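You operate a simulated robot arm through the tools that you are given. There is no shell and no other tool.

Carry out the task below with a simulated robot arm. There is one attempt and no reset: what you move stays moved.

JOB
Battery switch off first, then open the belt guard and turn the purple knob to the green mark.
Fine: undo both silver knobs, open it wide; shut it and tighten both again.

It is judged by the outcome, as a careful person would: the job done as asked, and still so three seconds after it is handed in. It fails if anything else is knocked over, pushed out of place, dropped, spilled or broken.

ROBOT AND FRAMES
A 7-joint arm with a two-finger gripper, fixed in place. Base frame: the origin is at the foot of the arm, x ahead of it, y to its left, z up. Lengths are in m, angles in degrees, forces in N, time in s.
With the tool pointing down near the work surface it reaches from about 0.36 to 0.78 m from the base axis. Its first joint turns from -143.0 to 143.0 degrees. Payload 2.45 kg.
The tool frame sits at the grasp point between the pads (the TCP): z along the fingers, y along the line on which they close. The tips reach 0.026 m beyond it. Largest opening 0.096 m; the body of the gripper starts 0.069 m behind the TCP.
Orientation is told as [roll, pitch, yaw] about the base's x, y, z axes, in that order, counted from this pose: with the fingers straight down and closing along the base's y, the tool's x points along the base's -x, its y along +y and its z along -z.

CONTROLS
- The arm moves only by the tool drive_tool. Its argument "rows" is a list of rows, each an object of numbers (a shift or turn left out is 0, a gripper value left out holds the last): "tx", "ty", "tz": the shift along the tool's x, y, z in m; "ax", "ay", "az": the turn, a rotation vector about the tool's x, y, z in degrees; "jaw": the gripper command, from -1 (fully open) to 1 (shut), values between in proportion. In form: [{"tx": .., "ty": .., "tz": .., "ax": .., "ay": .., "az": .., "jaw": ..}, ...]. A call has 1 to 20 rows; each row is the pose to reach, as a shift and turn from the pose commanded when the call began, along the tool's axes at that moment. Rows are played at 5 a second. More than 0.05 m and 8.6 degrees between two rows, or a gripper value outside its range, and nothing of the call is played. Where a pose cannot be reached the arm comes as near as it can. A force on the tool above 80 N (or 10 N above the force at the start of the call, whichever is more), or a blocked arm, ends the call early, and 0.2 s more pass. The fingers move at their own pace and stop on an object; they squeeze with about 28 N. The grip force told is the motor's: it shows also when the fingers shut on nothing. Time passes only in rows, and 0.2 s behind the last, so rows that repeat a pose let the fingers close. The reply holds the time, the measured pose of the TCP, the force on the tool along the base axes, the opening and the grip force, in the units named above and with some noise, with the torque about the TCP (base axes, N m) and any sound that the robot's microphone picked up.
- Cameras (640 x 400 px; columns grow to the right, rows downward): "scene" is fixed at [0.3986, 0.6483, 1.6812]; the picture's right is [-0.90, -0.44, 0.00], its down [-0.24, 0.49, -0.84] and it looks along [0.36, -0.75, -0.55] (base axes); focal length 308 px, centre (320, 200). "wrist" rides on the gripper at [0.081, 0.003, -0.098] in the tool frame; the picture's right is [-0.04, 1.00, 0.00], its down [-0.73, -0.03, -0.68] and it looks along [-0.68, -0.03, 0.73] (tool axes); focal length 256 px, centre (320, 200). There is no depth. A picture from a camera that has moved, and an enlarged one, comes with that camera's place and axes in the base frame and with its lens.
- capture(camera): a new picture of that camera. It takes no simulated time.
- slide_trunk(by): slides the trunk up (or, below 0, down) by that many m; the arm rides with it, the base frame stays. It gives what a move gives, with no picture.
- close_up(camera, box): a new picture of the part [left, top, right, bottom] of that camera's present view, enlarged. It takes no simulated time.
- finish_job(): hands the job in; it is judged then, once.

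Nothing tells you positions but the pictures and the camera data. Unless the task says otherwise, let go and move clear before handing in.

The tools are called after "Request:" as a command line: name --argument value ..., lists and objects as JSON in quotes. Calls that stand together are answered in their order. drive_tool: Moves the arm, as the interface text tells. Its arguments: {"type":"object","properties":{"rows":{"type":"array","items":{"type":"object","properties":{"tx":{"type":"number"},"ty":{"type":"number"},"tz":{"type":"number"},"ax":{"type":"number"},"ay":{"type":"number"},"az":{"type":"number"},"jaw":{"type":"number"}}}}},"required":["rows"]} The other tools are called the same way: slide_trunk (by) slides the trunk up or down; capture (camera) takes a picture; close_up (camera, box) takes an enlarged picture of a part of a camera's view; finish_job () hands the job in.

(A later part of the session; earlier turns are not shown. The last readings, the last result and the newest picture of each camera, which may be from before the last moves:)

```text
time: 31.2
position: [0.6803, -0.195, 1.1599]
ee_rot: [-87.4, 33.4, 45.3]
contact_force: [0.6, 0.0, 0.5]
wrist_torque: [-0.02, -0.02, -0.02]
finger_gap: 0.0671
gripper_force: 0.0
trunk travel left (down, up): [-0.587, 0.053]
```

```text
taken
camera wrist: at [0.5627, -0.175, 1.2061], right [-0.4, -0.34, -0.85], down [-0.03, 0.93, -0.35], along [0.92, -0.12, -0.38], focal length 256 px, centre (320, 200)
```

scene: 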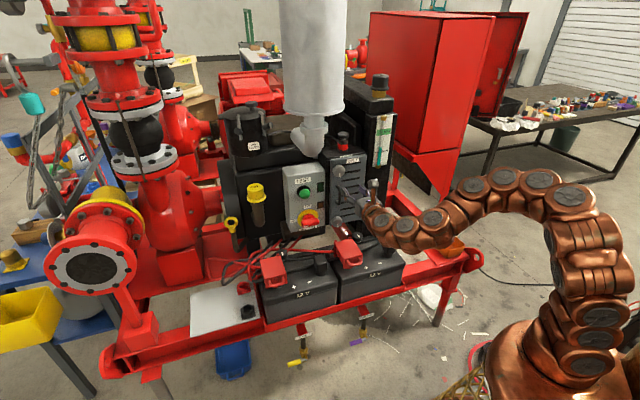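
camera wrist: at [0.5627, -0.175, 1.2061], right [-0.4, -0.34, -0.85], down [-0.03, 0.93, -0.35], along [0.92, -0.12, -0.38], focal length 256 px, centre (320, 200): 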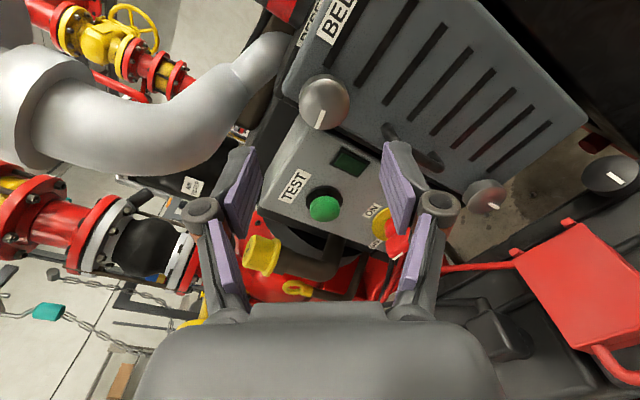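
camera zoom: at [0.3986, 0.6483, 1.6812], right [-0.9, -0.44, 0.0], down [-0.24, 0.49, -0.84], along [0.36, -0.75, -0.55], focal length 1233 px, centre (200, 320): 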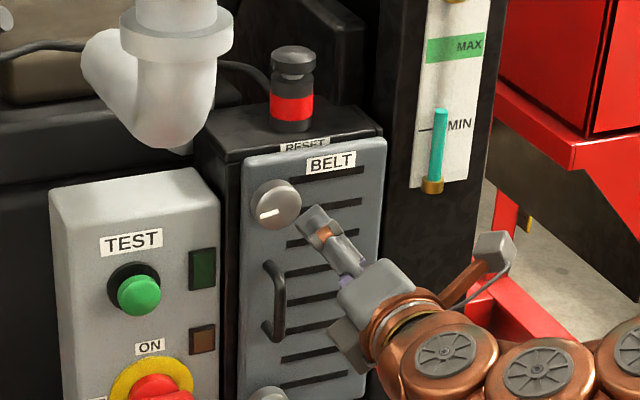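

The upper knob has turned a quarter turn clockwise. To find out if it goes further, I'll unwind the wrist to a fresh roll angle and re-grip.

Request:
drive_tool --rows '[{"ax": 0.118, "ay": 0.181, "az": -7.813}, {"ax": 0.237, "ay": 0.362, "az": -15.626}, {"ax": 0.355, "ay": 0.542, "az": -23.439}, {"ax": 0.474, "ay": 0.723, "az": -31.252}, {"ax": 0.592, "ay": 0.904, "az": -39.065}, {"ax": 0.711, "ay": 1.085, "az": -46.878}, {"ax": 0.829, "ay": 1.265, "az": -54.692}, {"ax": 0.948, "ay": 1.446, "az": -62.505}, {"ax": 1.066, "ay": 1.627, "az": -70.318}, {"ax": 1.185, "ay": 1.808, "az": -78.131}, {"ax": 1.303, "ay": 1.988, "az": -85.944}, {"ax": 1.422, "ay": 2.169, "az": -93.757}, {"ax": 1.54, "ay": 2.35, "az": -101.57}]'

Request:
capture --camera "wrist"

```text
time: 34.0
position: [0.6806, -0.1953, 1.1611]
ee_rot: [90.0, 44.8, -135.0]
contact_force: [-0.1, -0.1, -0.7]
wrist_torque: [0.03, -0.01, 0.01]
finger_gap: 0.0668
gripper_force: 0.1
trunk travel left (down, up): [-0.587, 0.053]
```

```text
taken
camera wrist: at [0.6496, -0.0876, 1.2212], right [-0.52, -0.52, 0.68], down [-0.83, 0.13, -0.54], along [0.19, -0.85, -0.5], focal length 256 px, centre (320, 200)
```

wrist: 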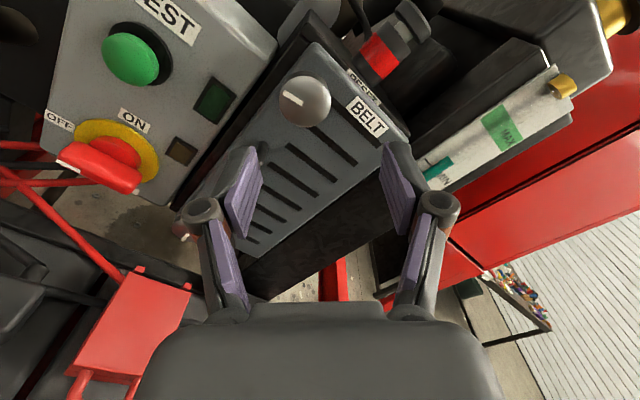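

Request:
drive_tool --rows '[{"tx": -0.0062, "ty": -0.0115, "tz": 0.02}, {"tx": -0.0062, "ty": -0.0115, "tz": 0.06}, {"tx": -0.0062, "ty": -0.0115, "tz": 0.09}, {"tx": -0.0062, "ty": -0.0115, "tz": 0.1116}]'

Request:
capture --camera "wrist"

```text
time: 35.0
position: [0.7615, -0.2708, 1.1498]
ee_rot: [90.0, 44.9, -134.9]
contact_force: [-0.7, 0.1, -0.2]
wrist_torque: [0.0, -0.01, 0.05]
finger_gap: 0.0674
gripper_force: 0.0
trunk travel left (down, up): [-0.587, 0.053]
```

```text
taken
camera wrist: at [0.7308, -0.1623, 1.2095], right [-0.52, -0.52, 0.68], down [-0.83, 0.13, -0.54], along [0.19, -0.84, -0.5], focal length 256 px, centre (320, 200)
```

wrist: 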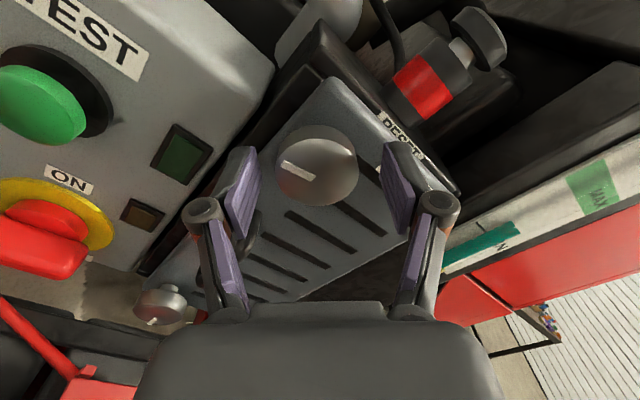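

Re-gripping and turning clockwise again from this new angle.

Request:
drive_tool --rows '[{"jaw": 1}, {"jaw": 1}, {"jaw": 1}, {"jaw": 1}, {"az": 7.5}, {"az": 15}, {"az": 22.5}, {"az": 30}, {"az": 37.5}, {"az": 45}]'

Request:
close_up --camera "wrist" --box '[220, 60, 460, 260]'

```text
time: 37.2
position: [0.7625, -0.2694, 1.1484]
ee_rot: [5.6, 89.9, 140.7]
contact_force: [-8.9, 15.7, -13.1]
wrist_torque: [-0.22, -0.22, 0.15]
finger_gap: 0.0442
gripper_force: 45.3
trunk travel left (down, up): [-0.587, 0.053]
```

```text
2.00 times, centred on (340, 160) of wrist
camera zoom: at [0.6901, -0.2045, 1.2305], right [-0.71, -0.71, -0.04], down [-0.46, 0.5, -0.73], along [0.54, -0.5, -0.68], focal length 512 px, centre (280, 280)
```

zoom: 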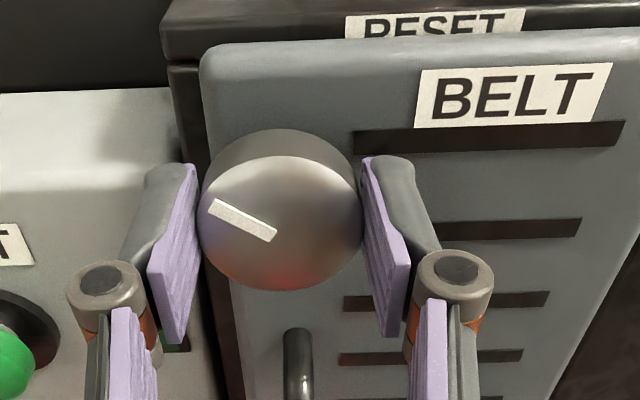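

It keeps turning freely: the line is now about 120° from its start. I'll continue to the arm's safe roll limit.

Request:
drive_tool --rows '[{"az": 7.5}, {"az": 15}, {"az": 22.5}, {"az": 30}, {"az": 37.5}, {"az": 44}]'

Request:
close_up --camera "wrist" --box '[200, 60, 440, 260]'

```text
time: 38.6
position: [0.7605, -0.2718, 1.1484]
ee_rot: [-89.9, 45.9, 45.2]
contact_force: [-13.4, 14.7, -19.7]
wrist_torque: [0.32, 0.39, -0.01]
finger_gap: 0.0443
gripper_force: 45.2
trunk travel left (down, up): [-0.587, 0.053]
```

```text
2.00 times, centred on (320, 160) of wrist
camera zoom: at [0.6499, -0.245, 1.205], right [-0.49, -0.49, -0.72], down [-0.11, 0.86, -0.51], along [0.87, -0.17, -0.47], focal length 512 px, centre (320, 280)
```

zoom: 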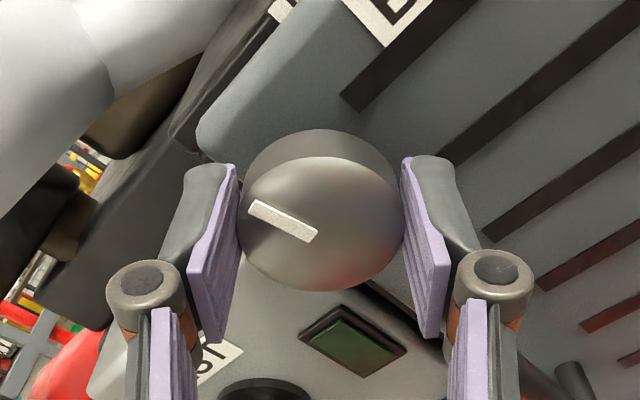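

No stop yet at about 165°. I'll ratchet: open, roll back 130° in place around the knob, re-grip and turn again.

Request:
drive_tool --rows '[{"jaw": -0.4}, {"jaw": -0.4}, {"jaw": -0.4}, {"az": -8}, {"az": -16}, {"az": -24}, {"az": -32}, {"az": -40}, {"az": -48}, {"az": -56}, {"az": -64}, {"az": -72}, {"az": -80}, {"az": -88}, {"az": -96}, {"az": -104}, {"az": -112}, {"az": -120}, {"az": -128}, {"az": -134}]'

Request:
capture --camera "wrist"

```text
time: 42.8
position: [0.7627, -0.2714, 1.1494]
ee_rot: [90.0, -0.3, -134.9]
contact_force: [0.1, 0.1, 0.1]
wrist_torque: [-0.05, 0.0, 0.02]
finger_gap: 0.0669
gripper_force: 0.1
trunk travel left (down, up): [-0.587, 0.053]
```

```text
taken
camera wrist: at [0.7496, -0.1454, 1.153], right [-0.03, -0.03, 1.0], down [-1.0, -0.04, -0.03], along [0.04, -1.0, -0.03], focal length 256 px, centre (320, 200)
```

wrist: 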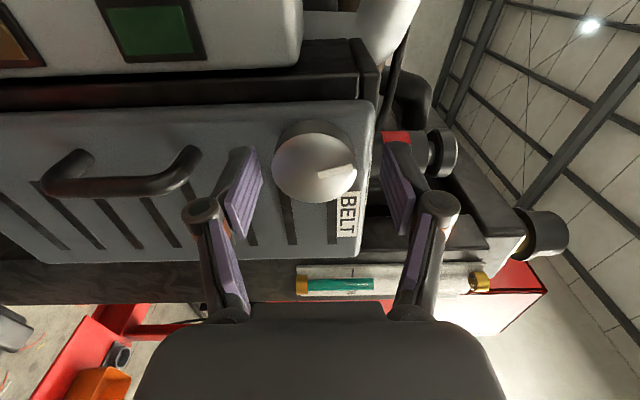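

Request:
drive_tool --rows '[{"jaw": 1}, {"jaw": 1}, {"jaw": 1}, {"jaw": 1}, {"az": 8}, {"az": 16}, {"az": 24}, {"az": 32}, {"az": 40}, {"az": 48}, {"az": 56}, {"az": 64}, {"az": 72}, {"az": 80}, {"az": 88}]'

Request:
close_up --camera "wrist" --box '[220, 60, 460, 260]'

```text
time: 46.0
position: [0.7635, -0.2721, 1.1503]
ee_rot: [91.6, 88.0, -133.4]
contact_force: [9.4, 8.4, -5.1]
wrist_torque: [-0.57, 0.51, 0.41]
finger_gap: 0.0446
gripper_force: 44.7
trunk travel left (down, up): [-0.587, 0.053]
```

```text
2.00 times, centred on (340, 160) of wrist
camera zoom: at [0.6929, -0.2032, 1.2316], right [-0.71, -0.71, 0.0], down [-0.48, 0.48, -0.73], along [0.52, -0.52, -0.68], focal length 512 px, centre (280, 280)
```

zoom: 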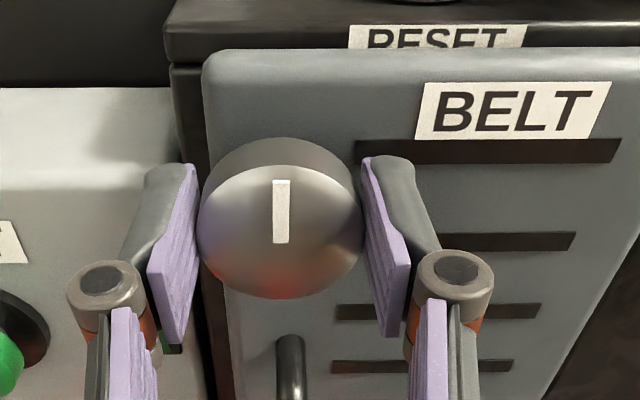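

The upper knob has hit its other stop with the line straight up, exactly half a turn from the start, so it is fully undone. I'll release, back off, and move down to look at the lower knob and the battery caps below it.

Request:
drive_tool --rows '[{"jaw": -0.4}, {"jaw": -0.4}, {"jaw": -0.4}, {"tz": -0.03}, {"tz": -0.07}, {"tz": -0.11}, {"tz": -0.13, "tx": -0.04, "az": 2}, {"tz": -0.13, "tx": -0.08, "az": 2}, {"tz": -0.13, "tx": -0.12, "az": 2}]'

Request:
capture --camera "wrist"

Request:
close_up --camera "scene" --box '[270, 130, 430, 290]'

```text
time: 48.0
position: [0.6664, -0.1825, 1.0268]
ee_rot: [51.1, 89.9, -174.0]
contact_force: [-0.4, 0.2, 0.1]
wrist_torque: [0.02, 0.03, 0.02]
finger_gap: 0.0672
gripper_force: 0.1
trunk travel left (down, up): [-0.587, 0.053]
```

```text
taken
camera wrist: at [0.5945, -0.1177, 1.1084], right [-0.71, -0.71, -0.04], down [-0.46, 0.5, -0.73], along [0.54, -0.5, -0.68], focal length 256 px, centre (320, 200)
```

wrist: 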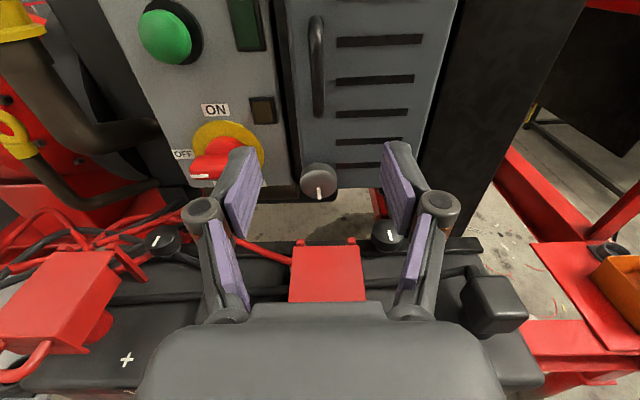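

```text
2.50 times, centred on (350, 210) of scene
camera zoom: at [0.3986, 0.6483, 1.6812], right [-0.9, -0.44, 0.0], down [-0.24, 0.49, -0.84], along [0.36, -0.75, -0.55], focal length 771 px, centre (245, 175)
```

zoom: 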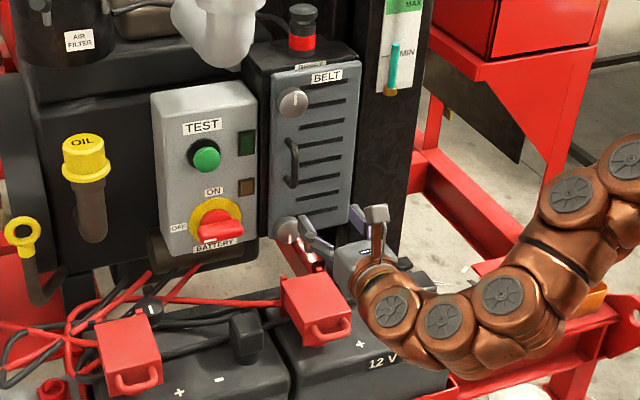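

The battery cap under the lower knob tops out at about 0.847, leaving roughly 2 cm below the hand. The lower knob is at right -0.347, height 0.918. I'll roll to the camera-left pose while lowering to it.

Request:
drive_tool --rows '[{"tx": -0.009, "ty": -0.0048, "az": -7.5}, {"tx": -0.018, "ty": -0.0048, "az": -15}, {"tx": -0.027, "ty": -0.0048, "az": -22.5}, {"tx": -0.036, "ty": -0.0048, "az": -30}, {"tx": -0.045, "ty": -0.0048, "az": -37.5}, {"tx": -0.054, "ty": -0.0048, "az": -45}, {"tx": -0.063, "ty": -0.0048, "az": -52.5}, {"tx": -0.072, "ty": -0.0048, "az": -60}, {"tx": -0.081, "ty": -0.0048, "az": -67.5}, {"tx": -0.09, "ty": -0.0048, "az": -75}, {"tx": -0.099, "ty": -0.0048, "az": -82.5}, {"tx": -0.1088, "ty": -0.0048, "az": -90}]'

Request:
capture --camera "wrist"

Request:
close_up --camera "scene" --box '[270, 150, 430, 310]'

```text
time: 50.6
position: [0.6711, -0.1804, 0.9203]
ee_rot: [90.0, -0.2, -134.9]
contact_force: [-0.2, 0.3, 0.3]
wrist_torque: [-0.01, 0.02, -0.02]
finger_gap: 0.0671
gripper_force: 0.1
trunk travel left (down, up): [-0.587, 0.053]
```

```text
taken
camera wrist: at [0.6588, -0.0544, 0.9243], right [-0.03, -0.03, 1.0], down [-1.0, -0.04, -0.03], along [0.04, -1.0, -0.02], focal length 256 px, centre (320, 200)
```

wrist: 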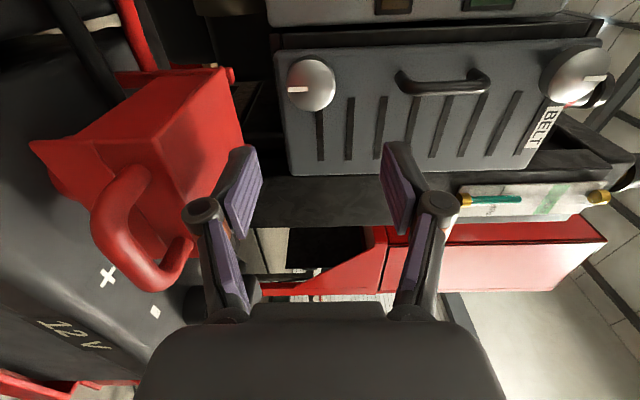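

```text
2.50 times, centred on (350, 230) of scene
camera zoom: at [0.3986, 0.6483, 1.6812], right [-0.9, -0.44, 0.0], down [-0.24, 0.49, -0.84], along [0.36, -0.75, -0.55], focal length 771 px, centre (245, 125)
```

zoom: 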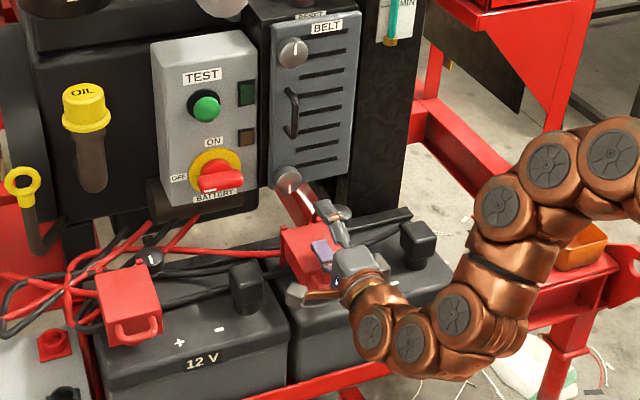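

The hand clears the cap. I'll move in most of the way and check centring on the lower knob.

Request:
drive_tool --rows '[{"ty": -0.003, "tz": 0.04}, {"ty": -0.003, "tz": 0.08}, {"ty": -0.003, "tz": 0.1}]'

Request:
capture --camera "wrist"

```text
time: 51.4
position: [0.7414, -0.2519, 0.917]
ee_rot: [90.1, -0.1, -134.8]
contact_force: [-0.6, 0.6, 0.6]
wrist_torque: [0.0, 0.02, 0.02]
finger_gap: 0.0672
gripper_force: 0.1
trunk travel left (down, up): [-0.587, 0.053]
```

```text
taken
camera wrist: at [0.7288, -0.1257, 0.9212], right [-0.03, -0.03, 1.0], down [-1.0, -0.04, -0.03], along [0.04, -1.0, -0.03], focal length 256 px, centre (320, 200)
```

wrist: 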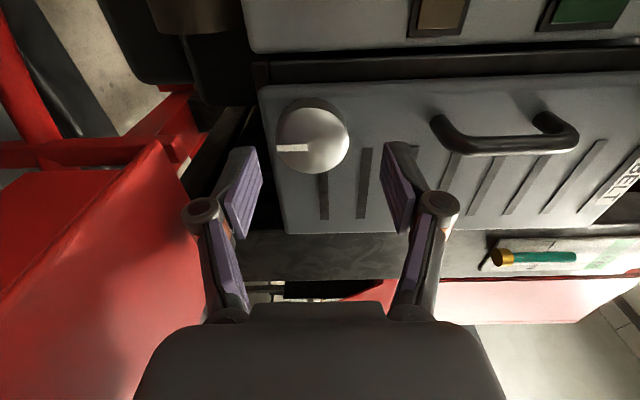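

Request:
drive_tool --rows '[{"ty": -0.004}, {"ty": -0.004, "tz": 0.015}, {"ty": -0.004, "tz": 0.029}]'

Request:
capture --camera "wrist"

```text
time: 52.2
position: [0.7614, -0.2713, 0.9133]
ee_rot: [89.9, -0.1, -134.9]
contact_force: [-0.5, 0.4, 0.5]
wrist_torque: [0.04, 0.01, -0.01]
finger_gap: 0.0672
gripper_force: 0.2
trunk travel left (down, up): [-0.587, 0.053]
```

```text
taken
camera wrist: at [0.7489, -0.1453, 0.9163], right [-0.03, -0.03, 1.0], down [-1.0, -0.04, -0.03], along [0.04, -1.0, -0.03], focal length 256 px, centre (320, 200)
```

wrist: 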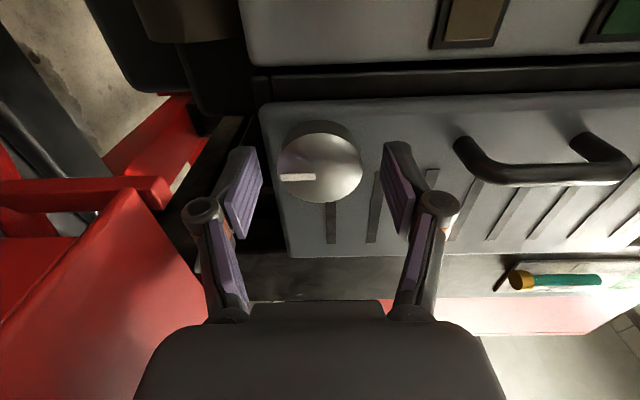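

Centred on the lower knob. I'm closing and turning clockwise 90°.

Request:
drive_tool --rows '[{"jaw": 1}, {"jaw": 1}, {"jaw": 1}, {"jaw": 1}, {"az": 8}, {"az": 16}, {"az": 24}, {"az": 32}, {"az": 40}, {"az": 48}, {"az": 56}, {"az": 64}, {"az": 72}, {"az": 80}, {"az": 88}, {"az": 90}]'

Request:
capture --camera "wrist"

```text
time: 55.6
position: [0.7626, -0.2707, 0.9117]
ee_rot: [8.7, 89.8, 143.9]
contact_force: [4.1, 2.8, -26.7]
wrist_torque: [0.65, 0.69, 0.37]
finger_gap: 0.0443
gripper_force: 44.3
trunk travel left (down, up): [-0.587, 0.053]
```

```text
taken
camera wrist: at [0.6901, -0.2048, 0.9937], right [-0.71, -0.71, -0.04], down [-0.46, 0.5, -0.73], along [0.54, -0.5, -0.68], focal length 256 px, centre (320, 200)
```

wrist: 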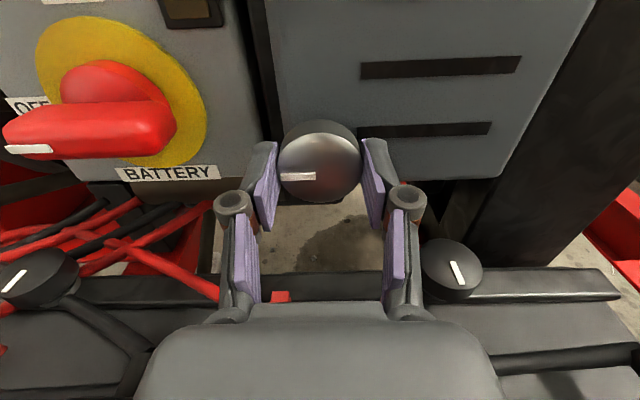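

The line is at 9 o'clock. Continuing another 44° to the arm's roll limit, then I'll ratchet.

Request:
drive_tool --rows '[{"az": 7.5}, {"az": 15}, {"az": 22.5}, {"az": 30}, {"az": 37.5}, {"az": 44}]'

Request:
capture --camera "wrist"

```text
time: 57.0
position: [0.7065, -0.252, 1.0251]
ee_rot: [-88.4, 49.8, 46.6]
contact_force: [-1.5, -1.0, 1.6]
wrist_torque: [0.11, 0.12, 0.04]
finger_gap: 0.0001
gripper_force: 28.8
out of reach, approached as far as the arm can: row 3, 4, 5, 6
trunk travel left (down, up): [-0.587, 0.053]
```

```text
taken
camera wrist: at [0.5986, -0.2243, 1.0866], right [-0.53, -0.51, -0.67], down [-0.14, 0.84, -0.53], along [0.84, -0.19, -0.52], focal length 256 px, centre (320, 200)
```

wrist: 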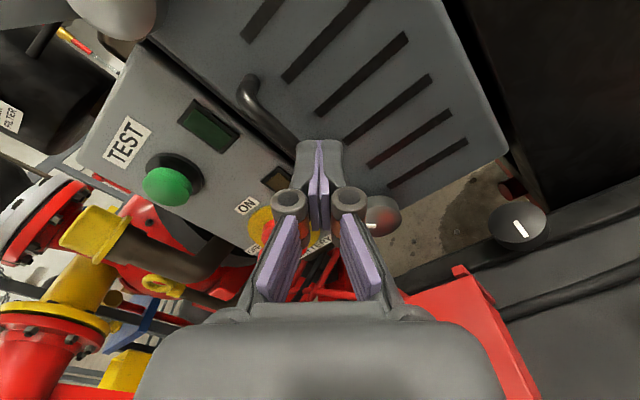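

The arm ran into its roll limit sooner at this lower height, pulled off the knob and moved up by about 11 cm. Let me check that nothing was disturbed.

Request:
capture --camera "scene"

Request:
close_up --camera "scene" --box '[270, 130, 430, 290]'

Request:
close_up --camera "wrist" --box '[220, 60, 460, 260]'

```text
taken
```

scene: 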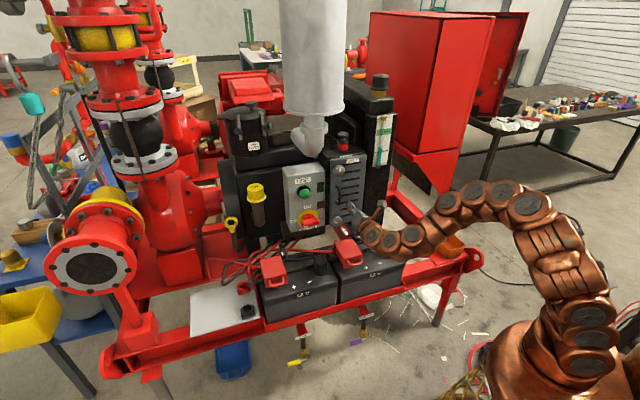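

```text
2.50 times, centred on (350, 210) of scene
camera zoom: at [0.3986, 0.6483, 1.6812], right [-0.9, -0.44, 0.0], down [-0.24, 0.49, -0.84], along [0.36, -0.75, -0.55], focal length 771 px, centre (245, 175)
```

zoom: 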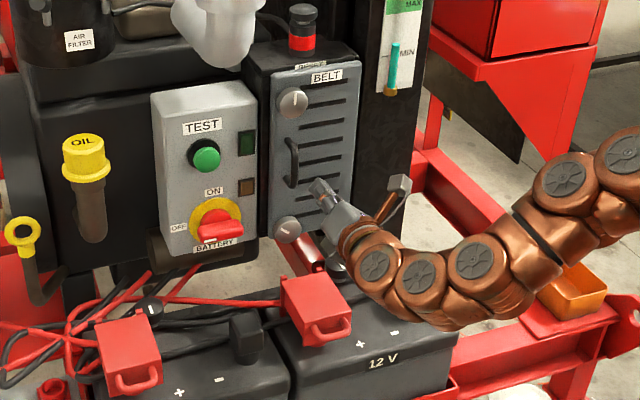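

```text
2.00 times, centred on (340, 160) of wrist
camera zoom: at [0.5986, -0.2243, 1.0866], right [-0.53, -0.51, -0.67], down [-0.14, 0.84, -0.53], along [0.84, -0.19, -0.52], focal length 512 px, centre (280, 280)
```

zoom: 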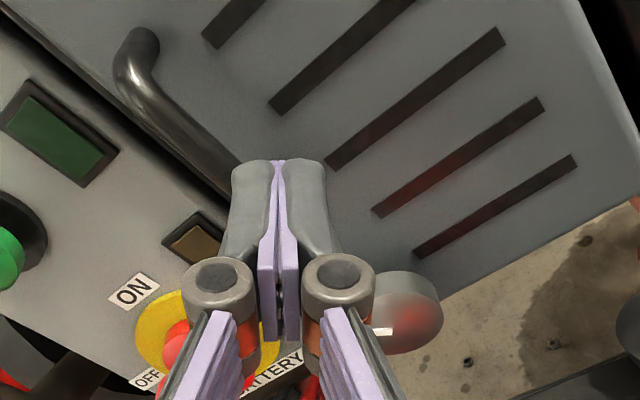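

Nothing was disturbed, and the lower knob's line is still at about 9 o'clock. I'll back straight out first to get the commanded pose clear of the guard.

Request:
drive_tool --rows '[{"tz": -0.04}]'

```text
time: 57.4
position: [0.6794, -0.2247, 1.0219]
ee_rot: [-87.7, 49.9, 47.0]
contact_force: [0.5, -0.3, -0.3]
wrist_torque: [-0.03, 0.0, 0.0]
finger_gap: 0.0
gripper_force: 28.5
trunk travel left (down, up): [-0.587, 0.053]
```

Request:
drive_tool --rows '[{"tz": -0.01, "ax": -0.062, "ay": 0.091, "az": -7.651, "jaw": -0.4}, {"tz": -0.02, "ax": -0.124, "ay": 0.182, "az": -15.302}, {"tz": -0.03, "ax": -0.185, "ay": 0.274, "az": -22.954}, {"tz": -0.03, "ax": -0.247, "ay": 0.365, "az": -30.605}, {"tz": -0.03, "ax": -0.309, "ay": 0.456, "az": -38.256}, {"tz": -0.03, "ax": -0.371, "ay": 0.547, "az": -45.907}, {"tz": -0.03, "ax": -0.432, "ay": 0.638, "az": -53.558}, {"tz": -0.03, "ax": -0.494, "ay": 0.729, "az": -61.209}, {"tz": -0.03, "ax": -0.556, "ay": 0.821, "az": -68.861}, {"tz": -0.03, "ax": -0.618, "ay": 0.912, "az": -76.512}, {"tz": -0.03, "ax": -0.679, "ay": 1.003, "az": -84.163}, {"tz": -0.03, "ax": -0.741, "ay": 1.094, "az": -91.814}, {"tz": -0.03, "ax": -0.803, "ay": 1.185, "az": -99.465}, {"tz": -0.03, "ax": -0.865, "ay": 1.276, "az": -107.116}, {"tz": -0.03, "ax": -0.926, "ay": 1.368, "az": -114.768}, {"tz": -0.03, "ax": -0.988, "ay": 1.459, "az": -122.419}, {"tz": -0.03, "ax": -1.05, "ay": 1.55, "az": -130.07}]'

Request:
capture --camera "wrist"

```text
time: 61.0
position: [0.6592, -0.2018, 1.0242]
ee_rot: [90.1, -0.2, -134.9]
contact_force: [-0.1, -0.1, -0.4]
wrist_torque: [0.0, -0.02, -0.04]
finger_gap: 0.0673
gripper_force: 0.1
trunk travel left (down, up): [-0.587, 0.053]
```

```text
taken
camera wrist: at [0.6471, -0.0751, 1.0281], right [-0.03, -0.02, 1.0], down [-1.0, -0.04, -0.03], along [0.04, -1.0, -0.02], focal length 256 px, centre (320, 200)
```

wrist: 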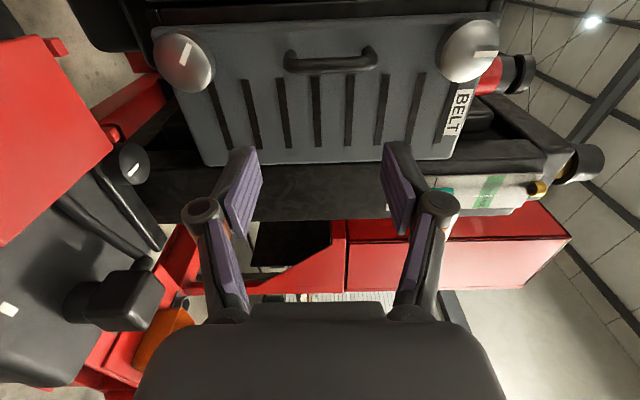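

Request:
drive_tool --rows '[{"tx": 0.008, "ty": -0.037}, {"tx": 0.016, "ty": -0.074}, {"tx": 0.0236, "ty": -0.111}, {"tx": 0.0236, "ty": -0.111, "tz": 0.03}, {"tx": 0.0236, "ty": -0.111, "tz": 0.06}]'

Request:
capture --camera "wrist"

```text
time: 62.2
position: [0.7179, -0.2295, 0.915]
ee_rot: [90.1, -0.1, -135.0]
contact_force: [-0.8, -0.8, 0.1]
wrist_torque: [0.01, -0.04, 0.01]
finger_gap: 0.0672
gripper_force: 0.0
trunk travel left (down, up): [-0.587, 0.053]
```

```text
taken
camera wrist: at [0.7057, -0.1017, 0.9175], right [-0.03, -0.03, 1.0], down [-1.0, -0.04, -0.03], along [0.04, -1.0, -0.03], focal length 256 px, centre (320, 200)
```

wrist: 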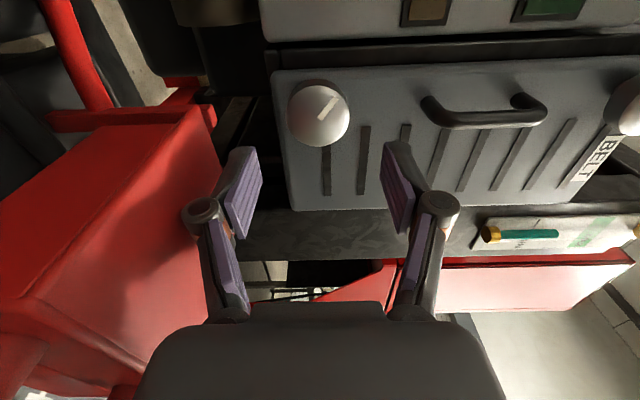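

The lower knob is at about 120° already, so I need around 60° more. Moving in and turning again.

Request:
drive_tool --rows '[{"tx": 0.001, "ty": -0.001, "tz": 0.03}, {"tx": 0.001, "ty": -0.001, "tz": 0.05}, {"tx": 0.001, "ty": -0.001, "tz": 0.0615}, {"tx": 0.001, "ty": -0.001, "tz": 0.0615, "jaw": 1}, {"tx": 0.001, "ty": -0.001, "tz": 0.0615}, {"tx": 0.001, "ty": -0.001, "tz": 0.0615}, {"tx": 0.001, "ty": -0.001, "tz": 0.0615}, {"tx": 0.001, "ty": -0.001, "tz": 0.0615, "az": 8}, {"tx": 0.001, "ty": -0.001, "tz": 0.0615, "az": 16}, {"tx": 0.001, "ty": -0.001, "tz": 0.0615, "az": 24}, {"tx": 0.001, "ty": -0.001, "tz": 0.0615, "az": 32}, {"tx": 0.001, "ty": -0.001, "tz": 0.0615, "az": 40}, {"tx": 0.001, "ty": -0.001, "tz": 0.0615, "az": 48}, {"tx": 0.001, "ty": -0.001, "tz": 0.0615, "az": 56}, {"tx": 0.001, "ty": -0.001, "tz": 0.0615, "az": 64}, {"tx": 0.001, "ty": -0.001, "tz": 0.0615, "az": 72}]'

Request:
capture --camera "wrist"

```text
time: 65.6
position: [0.7621, -0.271, 0.9131]
ee_rot: [90.3, 72.1, -134.8]
contact_force: [1.4, 1.0, 0.0]
wrist_torque: [-0.58, 0.52, 0.06]
finger_gap: 0.0445
gripper_force: 44.6
trunk travel left (down, up): [-0.587, 0.053]
```

```text
taken
camera wrist: at [0.7081, -0.1862, 0.992], right [-0.68, -0.68, 0.27], down [-0.62, 0.34, -0.71], along [0.39, -0.65, -0.65], focal length 256 px, centre (320, 200)
```

wrist: 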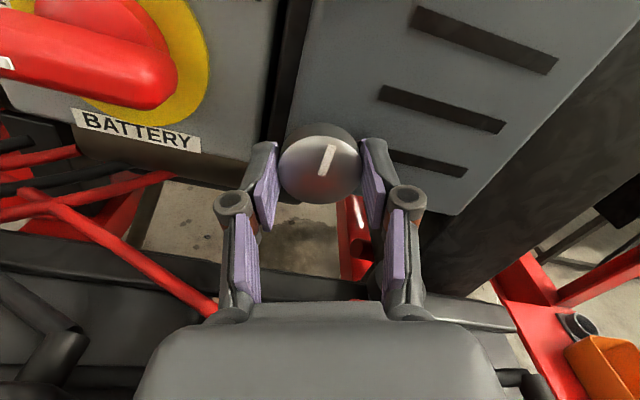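

The lower knob is also at its undone stop, with its line up. I'm releasing it, backing off and moving up in front of the pull handle.

Request:
drive_tool --rows '[{"jaw": -0.4}, {"jaw": -0.4}, {"jaw": -0.4}, {"tz": -0.03}, {"tz": -0.07}, {"tz": -0.11}, {"tz": -0.12, "tx": 0.04, "ty": 0.013, "az": 6}, {"tz": -0.12, "tx": 0.08, "ty": 0.026, "az": 12}, {"tz": -0.12, "tx": 0.1151, "ty": 0.0374, "az": 18}]'

Request:
capture --camera "wrist"

Request:
close_up --camera "scene" --box '[290, 120, 410, 240]'

```text
time: 67.6
position: [0.6784, -0.1865, 1.0349]
ee_rot: [168.0, 89.8, -56.9]
contact_force: [-0.3, 0.3, 0.2]
wrist_torque: [-0.02, 0.0, 0.03]
finger_gap: 0.0673
gripper_force: 0.1
trunk travel left (down, up): [-0.587, 0.053]
```

```text
taken
camera wrist: at [0.6058, -0.1187, 1.1169], right [-0.71, -0.71, -0.04], down [-0.46, 0.5, -0.73], along [0.54, -0.5, -0.68], focal length 256 px, centre (320, 200)
```

wrist: 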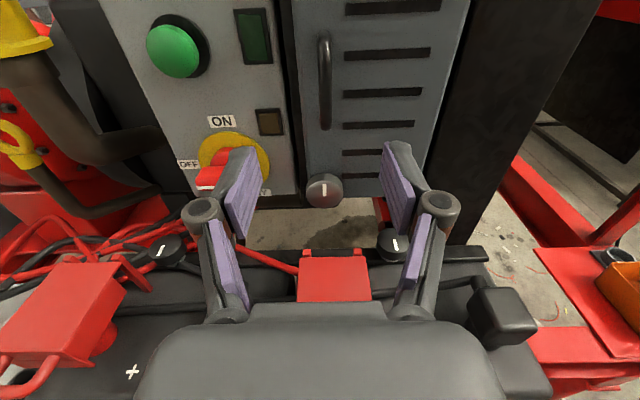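

```text
3.33 times, centred on (350, 180) of scene
camera zoom: at [0.3986, 0.6483, 1.6812], right [-0.9, -0.44, 0.0], down [-0.24, 0.49, -0.84], along [0.36, -0.75, -0.55], focal length 1028 px, centre (220, 267)
```

zoom: 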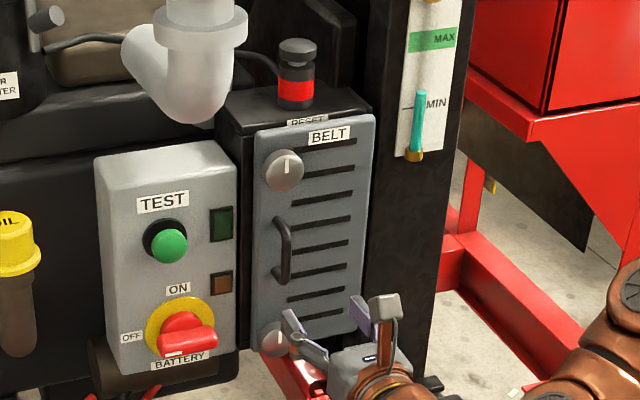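

Both knob lines point up. The handle is a vertical bar at right -0.344, z 1.00–1.07, standing about 25 mm off the guard. I'm advancing to straddle it.

Request:
drive_tool --rows '[{"ty": 0.0035, "tz": 0.03, "jaw": 0.1}, {"ty": 0.0035, "tz": 0.07}, {"ty": 0.0035, "tz": 0.1}, {"ty": 0.0035, "tz": 0.121}]'

Request:
capture --camera "wrist"

```text
time: 68.6
position: [0.7598, -0.2742, 1.0343]
ee_rot: [149.3, 89.9, -75.9]
contact_force: [0.0, -0.8, 0.0]
wrist_torque: [0.02, -0.02, 0.03]
finger_gap: 0.0432
gripper_force: 0.0
trunk travel left (down, up): [-0.587, 0.053]
```

```text
taken
camera wrist: at [0.6891, -0.2077, 1.1161], right [-0.71, -0.71, -0.04], down [-0.46, 0.5, -0.74], along [0.54, -0.5, -0.68], focal length 256 px, centre (320, 200)
```

wrist: 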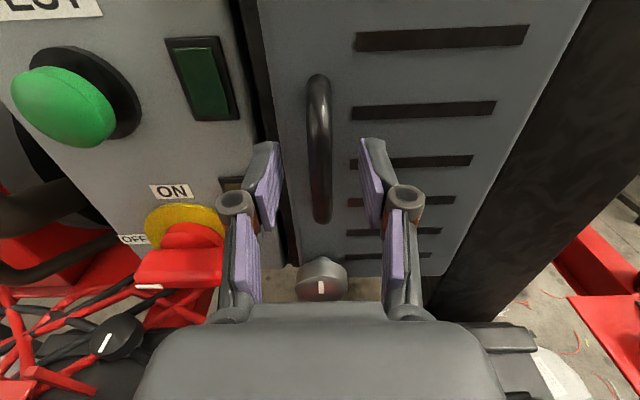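

Request:
drive_tool --rows '[{"tz": 0.002, "jaw": 1}, {"tz": 0.002}, {"tz": 0.002}, {"tz": 0.002}]'

Request:
close_up --camera "wrist" --box '[220, 60, 460, 260]'

```text
time: 69.6
position: [0.762, -0.2758, 1.0344]
ee_rot: [153.6, 89.9, -71.6]
contact_force: [-1.2, -3.1, 0.9]
wrist_torque: [-0.11, -0.19, 0.0]
finger_gap: 0.0111
gripper_force: 37.9
trunk travel left (down, up): [-0.587, 0.053]
```

```text
2.00 times, centred on (340, 160) of wrist
camera zoom: at [0.6899, -0.2095, 1.116], right [-0.71, -0.71, -0.04], down [-0.46, 0.5, -0.73], along [0.54, -0.5, -0.68], focal length 512 px, centre (280, 280)
```

zoom: 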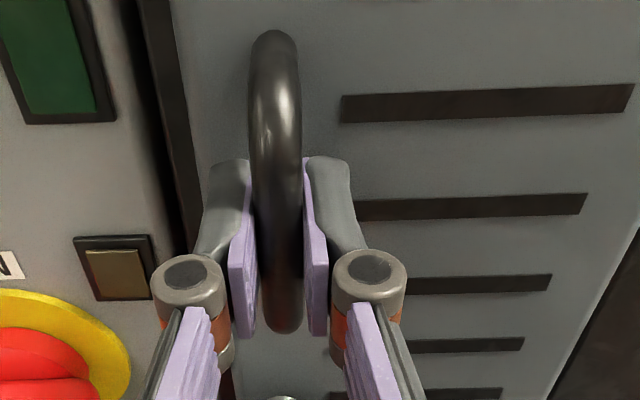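

Handle gripped (11 mm bar). I'll pull gently on an arc, assuming the hinge is on the guard's right edge, and watch the force.

Request:
drive_tool --rows '[{"ty": 0.0027, "tz": -0.0051, "ax": 4}, {"ty": 0.0057, "tz": -0.01, "ax": 8}, {"ty": 0.0091, "tz": -0.0146, "ax": 12}]'

Request:
capture --camera "wrist"

Request:
close_up --camera "scene" --box '[290, 120, 410, 240]'

```text
time: 70.4
position: [0.7455, -0.27, 1.0346]
ee_rot: [55.1, 90.0, -157.7]
contact_force: [1.3, 3.8, 2.4]
wrist_torque: [0.47, 0.31, -0.09]
finger_gap: 0.0109
gripper_force: 38.4
trunk travel left (down, up): [-0.587, 0.053]
```

```text
taken
camera wrist: at [0.6609, -0.2197, 1.1163], right [-0.54, -0.84, -0.04], down [-0.56, 0.39, -0.73], along [0.63, -0.38, -0.68], focal length 256 px, centre (320, 200)
```

wrist: 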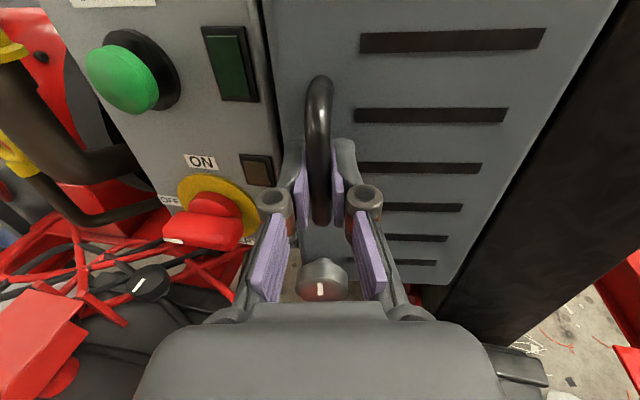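

```text
3.33 times, centred on (350, 180) of scene
camera zoom: at [0.3986, 0.6483, 1.6812], right [-0.9, -0.44, 0.0], down [-0.24, 0.49, -0.84], along [0.36, -0.75, -0.55], focal length 1028 px, centre (220, 267)
```

zoom: 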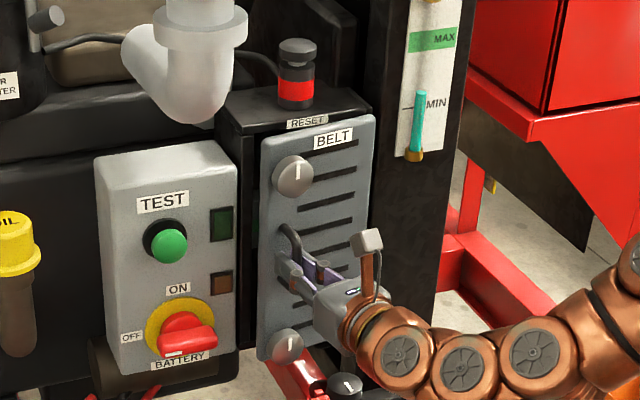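

The guard is swinging open on a right-hand hinge with very little force. Continuing the arc.

Request:
drive_tool --rows '[{"ty": 0.0027, "tz": -0.0051, "ax": 4}, {"ty": 0.0057, "tz": -0.01, "ax": 8}, {"ty": 0.0091, "tz": -0.0146, "ax": 12}, {"ty": 0.0128, "tz": -0.019, "ax": 16}, {"ty": 0.0167, "tz": -0.0231, "ax": 20}, {"ty": 0.021, "tz": -0.027, "ax": 24}]'

Request:
capture --camera "wrist"

Request:
close_up --camera "scene" --box '[290, 120, 410, 240]'

```text
time: 71.8
position: [0.7132, -0.2631, 1.0345]
ee_rot: [81.6, 89.6, -106.8]
contact_force: [6.5, 55.0, -10.4]
wrist_torque: [0.33, -1.02, 0.29]
finger_gap: 0.011
gripper_force: 38.1
trunk travel left (down, up): [-0.587, 0.053]
```

```text
taken
camera wrist: at [0.6153, -0.2529, 1.1163], right [-0.15, -0.99, -0.03], down [-0.67, 0.12, -0.73], along [0.73, -0.08, -0.68], focal length 256 px, centre (320, 200)
```

wrist: 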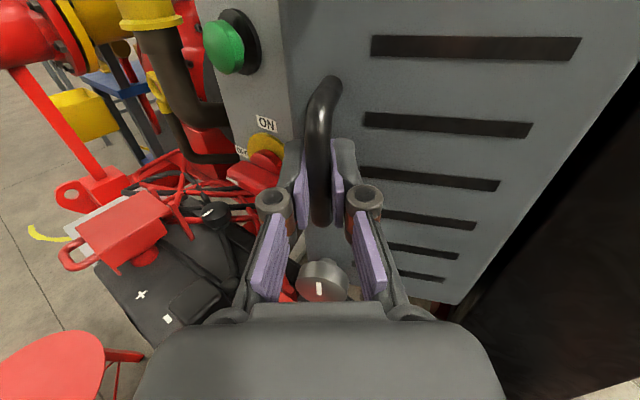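

```text
3.33 times, centred on (350, 180) of scene
camera zoom: at [0.3986, 0.6483, 1.6812], right [-0.9, -0.44, 0.0], down [-0.24, 0.49, -0.84], along [0.36, -0.75, -0.55], focal length 1028 px, centre (220, 267)
```

zoom: 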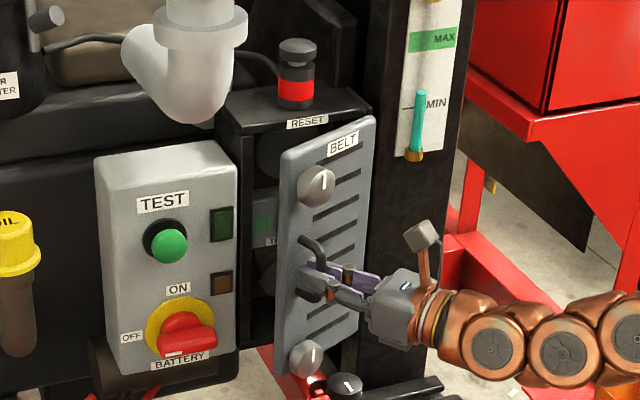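

The side force comes from the hinge being further right than I assumed, at about -0.228. The door is open around 24°. I'll correct onto the true arc and let the door catch up with the tool's angle.

Request:
drive_tool --rows '[{"ty": -0.012, "tz": -0.0083}, {"ty": -0.0103, "tz": -0.0165}, {"ty": -0.008, "tz": -0.0248}, {"ty": -0.008, "tz": -0.0248}]'

Request:
capture --camera "wrist"

Request:
close_up --camera "scene" --box '[290, 120, 410, 240]'

```text
time: 72.8
position: [0.6866, -0.2629, 1.0349]
ee_rot: [72.0, 89.7, -117.1]
contact_force: [-2.2, 12.2, -13.7]
wrist_torque: [0.22, 0.54, -0.02]
finger_gap: 0.0109
gripper_force: 38.0
trunk travel left (down, up): [-0.587, 0.053]
```

```text
taken
camera wrist: at [0.5888, -0.2512, 1.1164], right [-0.16, -0.99, -0.04], down [-0.67, 0.14, -0.73], along [0.73, -0.09, -0.68], focal length 256 px, centre (320, 200)
```

wrist: 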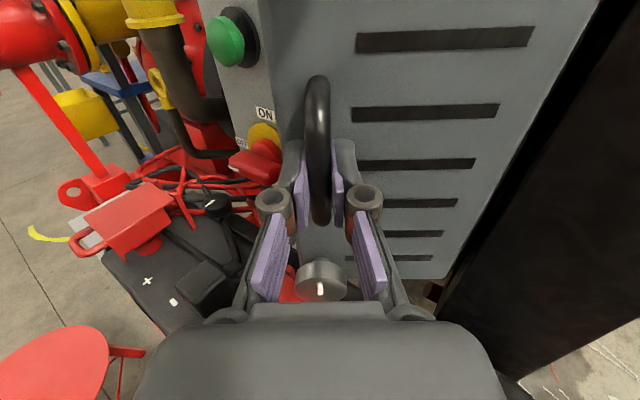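

```text
3.33 times, centred on (350, 180) of scene
camera zoom: at [0.3986, 0.6483, 1.6812], right [-0.9, -0.44, 0.0], down [-0.24, 0.49, -0.84], along [0.36, -0.75, -0.55], focal length 1028 px, centre (220, 267)
```

zoom: 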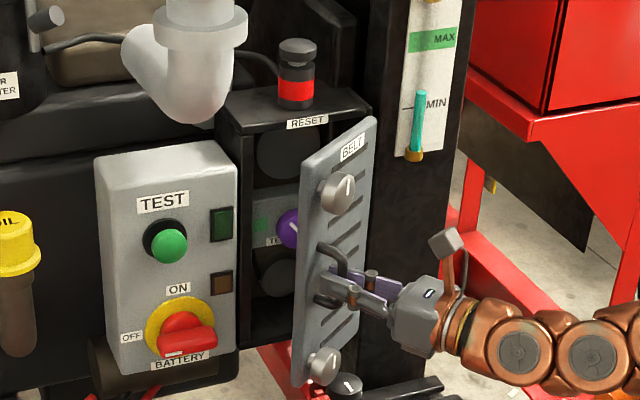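

The guard is now aligned with the tool at about 36°, and the force is low. I can see the purple knob and a green mark inside. Continuing to around 60°.

Request:
drive_tool --rows '[{"ty": 0.0044, "tz": -0.0119, "ax": 6}, {"ty": 0.01, "tz": -0.0233, "ax": 12}, {"ty": 0.0168, "tz": -0.034, "ax": 18}, {"ty": 0.0246, "tz": -0.0441, "ax": 24}]'

Request:
capture --camera "wrist"

Request:
close_up --camera "scene" --box '[290, 120, 410, 240]'

```text
time: 73.8
position: [0.6516, -0.2721, 1.0156]
ee_rot: [160.4, 89.1, -16.9]
contact_force: [16.6, -17.9, 74.8]
wrist_torque: [0.65, -1.1, 1.01]
finger_gap: 0.0115
gripper_force: 38.3
out of reach, approached as far as the arm can: row 2, 3, 4
trunk travel left (down, up): [-0.587, 0.053]
```

```text
taken
camera wrist: at [0.5531, -0.2798, 1.0956], right [0.05, -1.0, -0.03], down [-0.67, -0.01, -0.74], along [0.74, 0.06, -0.67], focal length 256 px, centre (320, 200)
```

wrist: 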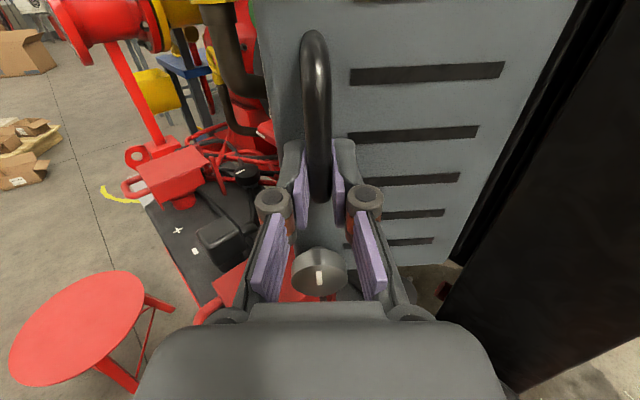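

```text
3.33 times, centred on (350, 180) of scene
camera zoom: at [0.3986, 0.6483, 1.6812], right [-0.9, -0.44, 0.0], down [-0.24, 0.49, -0.84], along [0.36, -0.75, -0.55], focal length 1028 px, centre (220, 267)
```

zoom: 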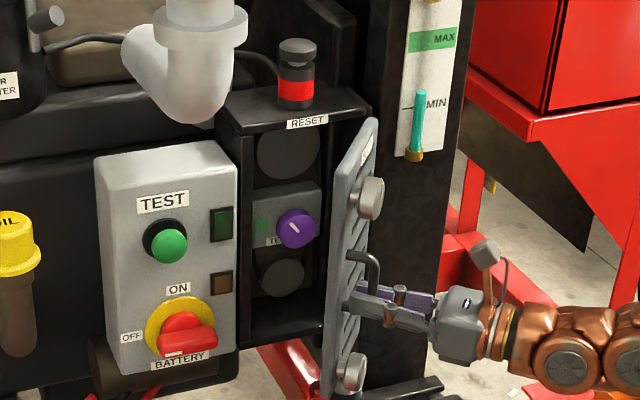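

The arm ran out of reach for that yaw, with the door at about 50°. I'll let go of the handle and back out, then push the guard from the inside.

Request:
drive_tool --rows '[{"jaw": 0}, {"jaw": 0}, {"jaw": 0}]'

Request:
capture --camera "wrist"

Request:
close_up --camera "scene" --box '[290, 120, 450, 260]'

```text
time: 74.6
position: [0.6543, -0.2687, 1.0056]
ee_rot: [10.3, 89.7, -166.6]
contact_force: [0.3, 0.3, -0.1]
wrist_torque: [-0.02, 0.01, -0.04]
finger_gap: 0.048
gripper_force: 0.2
trunk travel left (down, up): [-0.587, 0.053]
```

```text
taken
camera wrist: at [0.5563, -0.2774, 1.0876], right [0.05, -1.0, -0.04], down [-0.68, -0.01, -0.73], along [0.73, 0.07, -0.68], focal length 256 px, centre (320, 200)
```

wrist: 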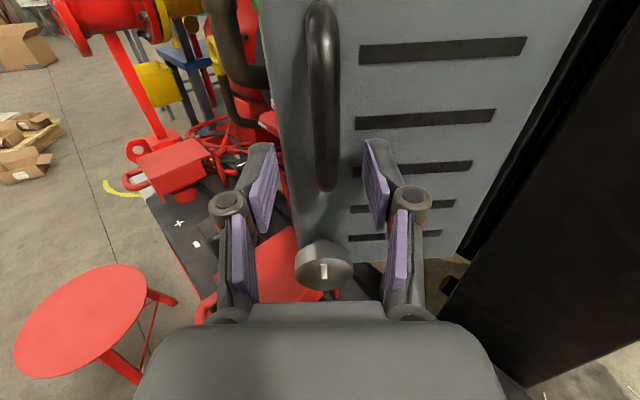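

```text
2.86 times, centred on (370, 190) of scene
camera zoom: at [0.3986, 0.6483, 1.6812], right [-0.9, -0.44, 0.0], down [-0.24, 0.49, -0.84], along [0.36, -0.75, -0.55], focal length 881 px, centre (177, 229)
```

zoom: 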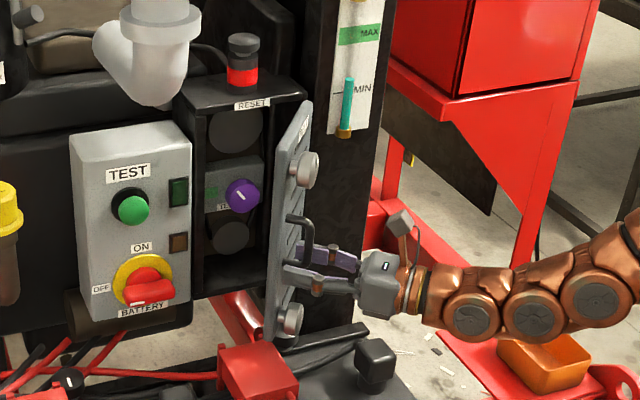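

The door stays where I left it. I'm backing off the handle and re-aiming the tool along the panel normal.

Request:
drive_tool --rows '[{"tz": -0.03}, {"tz": -0.06}, {"tz": -0.09}, {"tz": -0.09, "ax": -8}, {"tz": -0.09, "ax": -16}, {"tz": -0.09, "ax": -24}, {"tz": -0.09, "ax": -32}, {"tz": -0.09, "ax": -40}, {"tz": -0.09, "ax": -48}]'

Request:
capture --camera "wrist"

```text
time: 76.6
position: [0.6075, -0.2931, 0.972]
ee_rot: [-119.6, 89.2, 20.2]
contact_force: [-0.8, -0.2, 0.4]
wrist_torque: [0.0, 0.02, 0.06]
finger_gap: 0.0479
gripper_force: 0.1
out of reach, approached as far as the arm can: row 5, 6, 7, 8, 9
trunk travel left (down, up): [-0.587, 0.053]
```

```text
taken
camera wrist: at [0.5296, -0.2316, 1.0517], right [-0.65, -0.76, -0.05], down [-0.49, 0.47, -0.74], along [0.58, -0.45, -0.67], focal length 256 px, centre (320, 200)
```

wrist: 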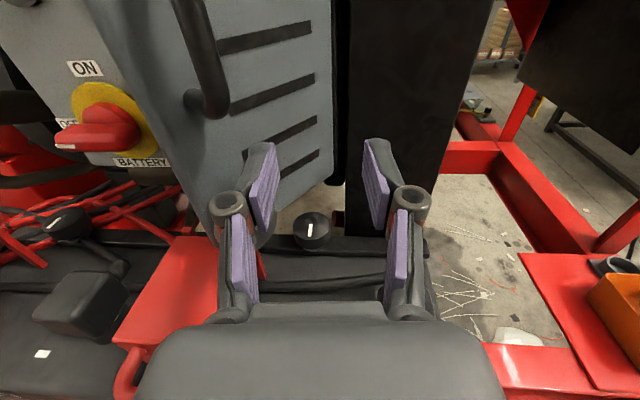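

Request:
drive_tool --rows '[{"tz": -0.03}, {"tz": -0.06}, {"tz": -0.06, "az": -8}, {"tz": -0.06, "az": -16}, {"tz": -0.06, "az": -24}, {"tz": -0.06, "az": -32}, {"tz": -0.06, "az": -40}, {"tz": -0.06, "az": -48}, {"tz": -0.06, "az": -56}, {"tz": -0.06, "az": -64}, {"tz": -0.06, "az": -72}, {"tz": -0.06, "az": -80}, {"tz": -0.06, "az": -88}]'

Request:
capture --camera "wrist"

Request:
close_up --camera "scene" --box '[290, 120, 450, 260]'

```text
time: 79.4
position: [0.5985, -0.2676, 0.9115]
ee_rot: [90.4, 11.7, -130.2]
contact_force: [0.3, -0.5, 0.1]
wrist_torque: [0.03, -0.01, -0.01]
finger_gap: 0.0482
gripper_force: 0.0
out of reach, approached as far as the arm can: row 1, 2, 3, 4, 5, 6, 7, 8, 9, 10, 11, 12, 13
trunk travel left (down, up): [-0.587, 0.053]
```

```text
taken
camera wrist: at [0.5732, -0.1443, 0.9299], right [-0.16, -0.18, 0.97], down [-0.98, -0.1, -0.18], along [0.13, -0.98, -0.16], focal length 256 px, centre (320, 200)
```

wrist: 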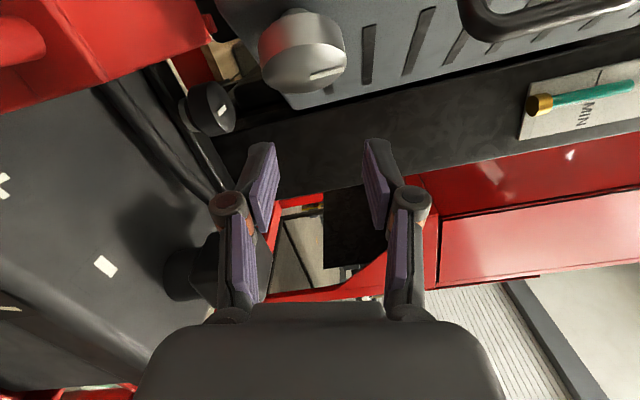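

```text
2.86 times, centred on (370, 190) of scene
camera zoom: at [0.3986, 0.6483, 1.6812], right [-0.9, -0.44, 0.0], down [-0.24, 0.49, -0.84], along [0.36, -0.75, -0.55], focal length 881 px, centre (177, 229)
```

zoom: 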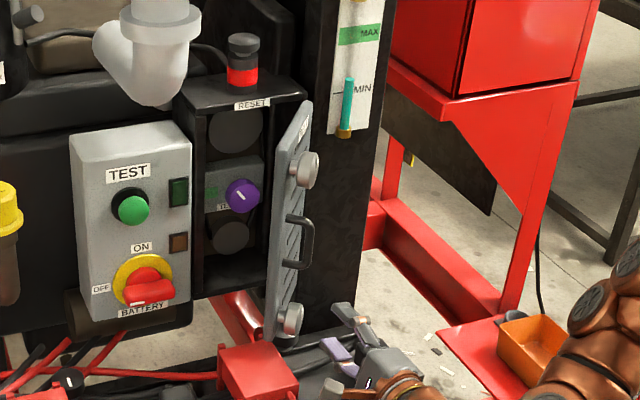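

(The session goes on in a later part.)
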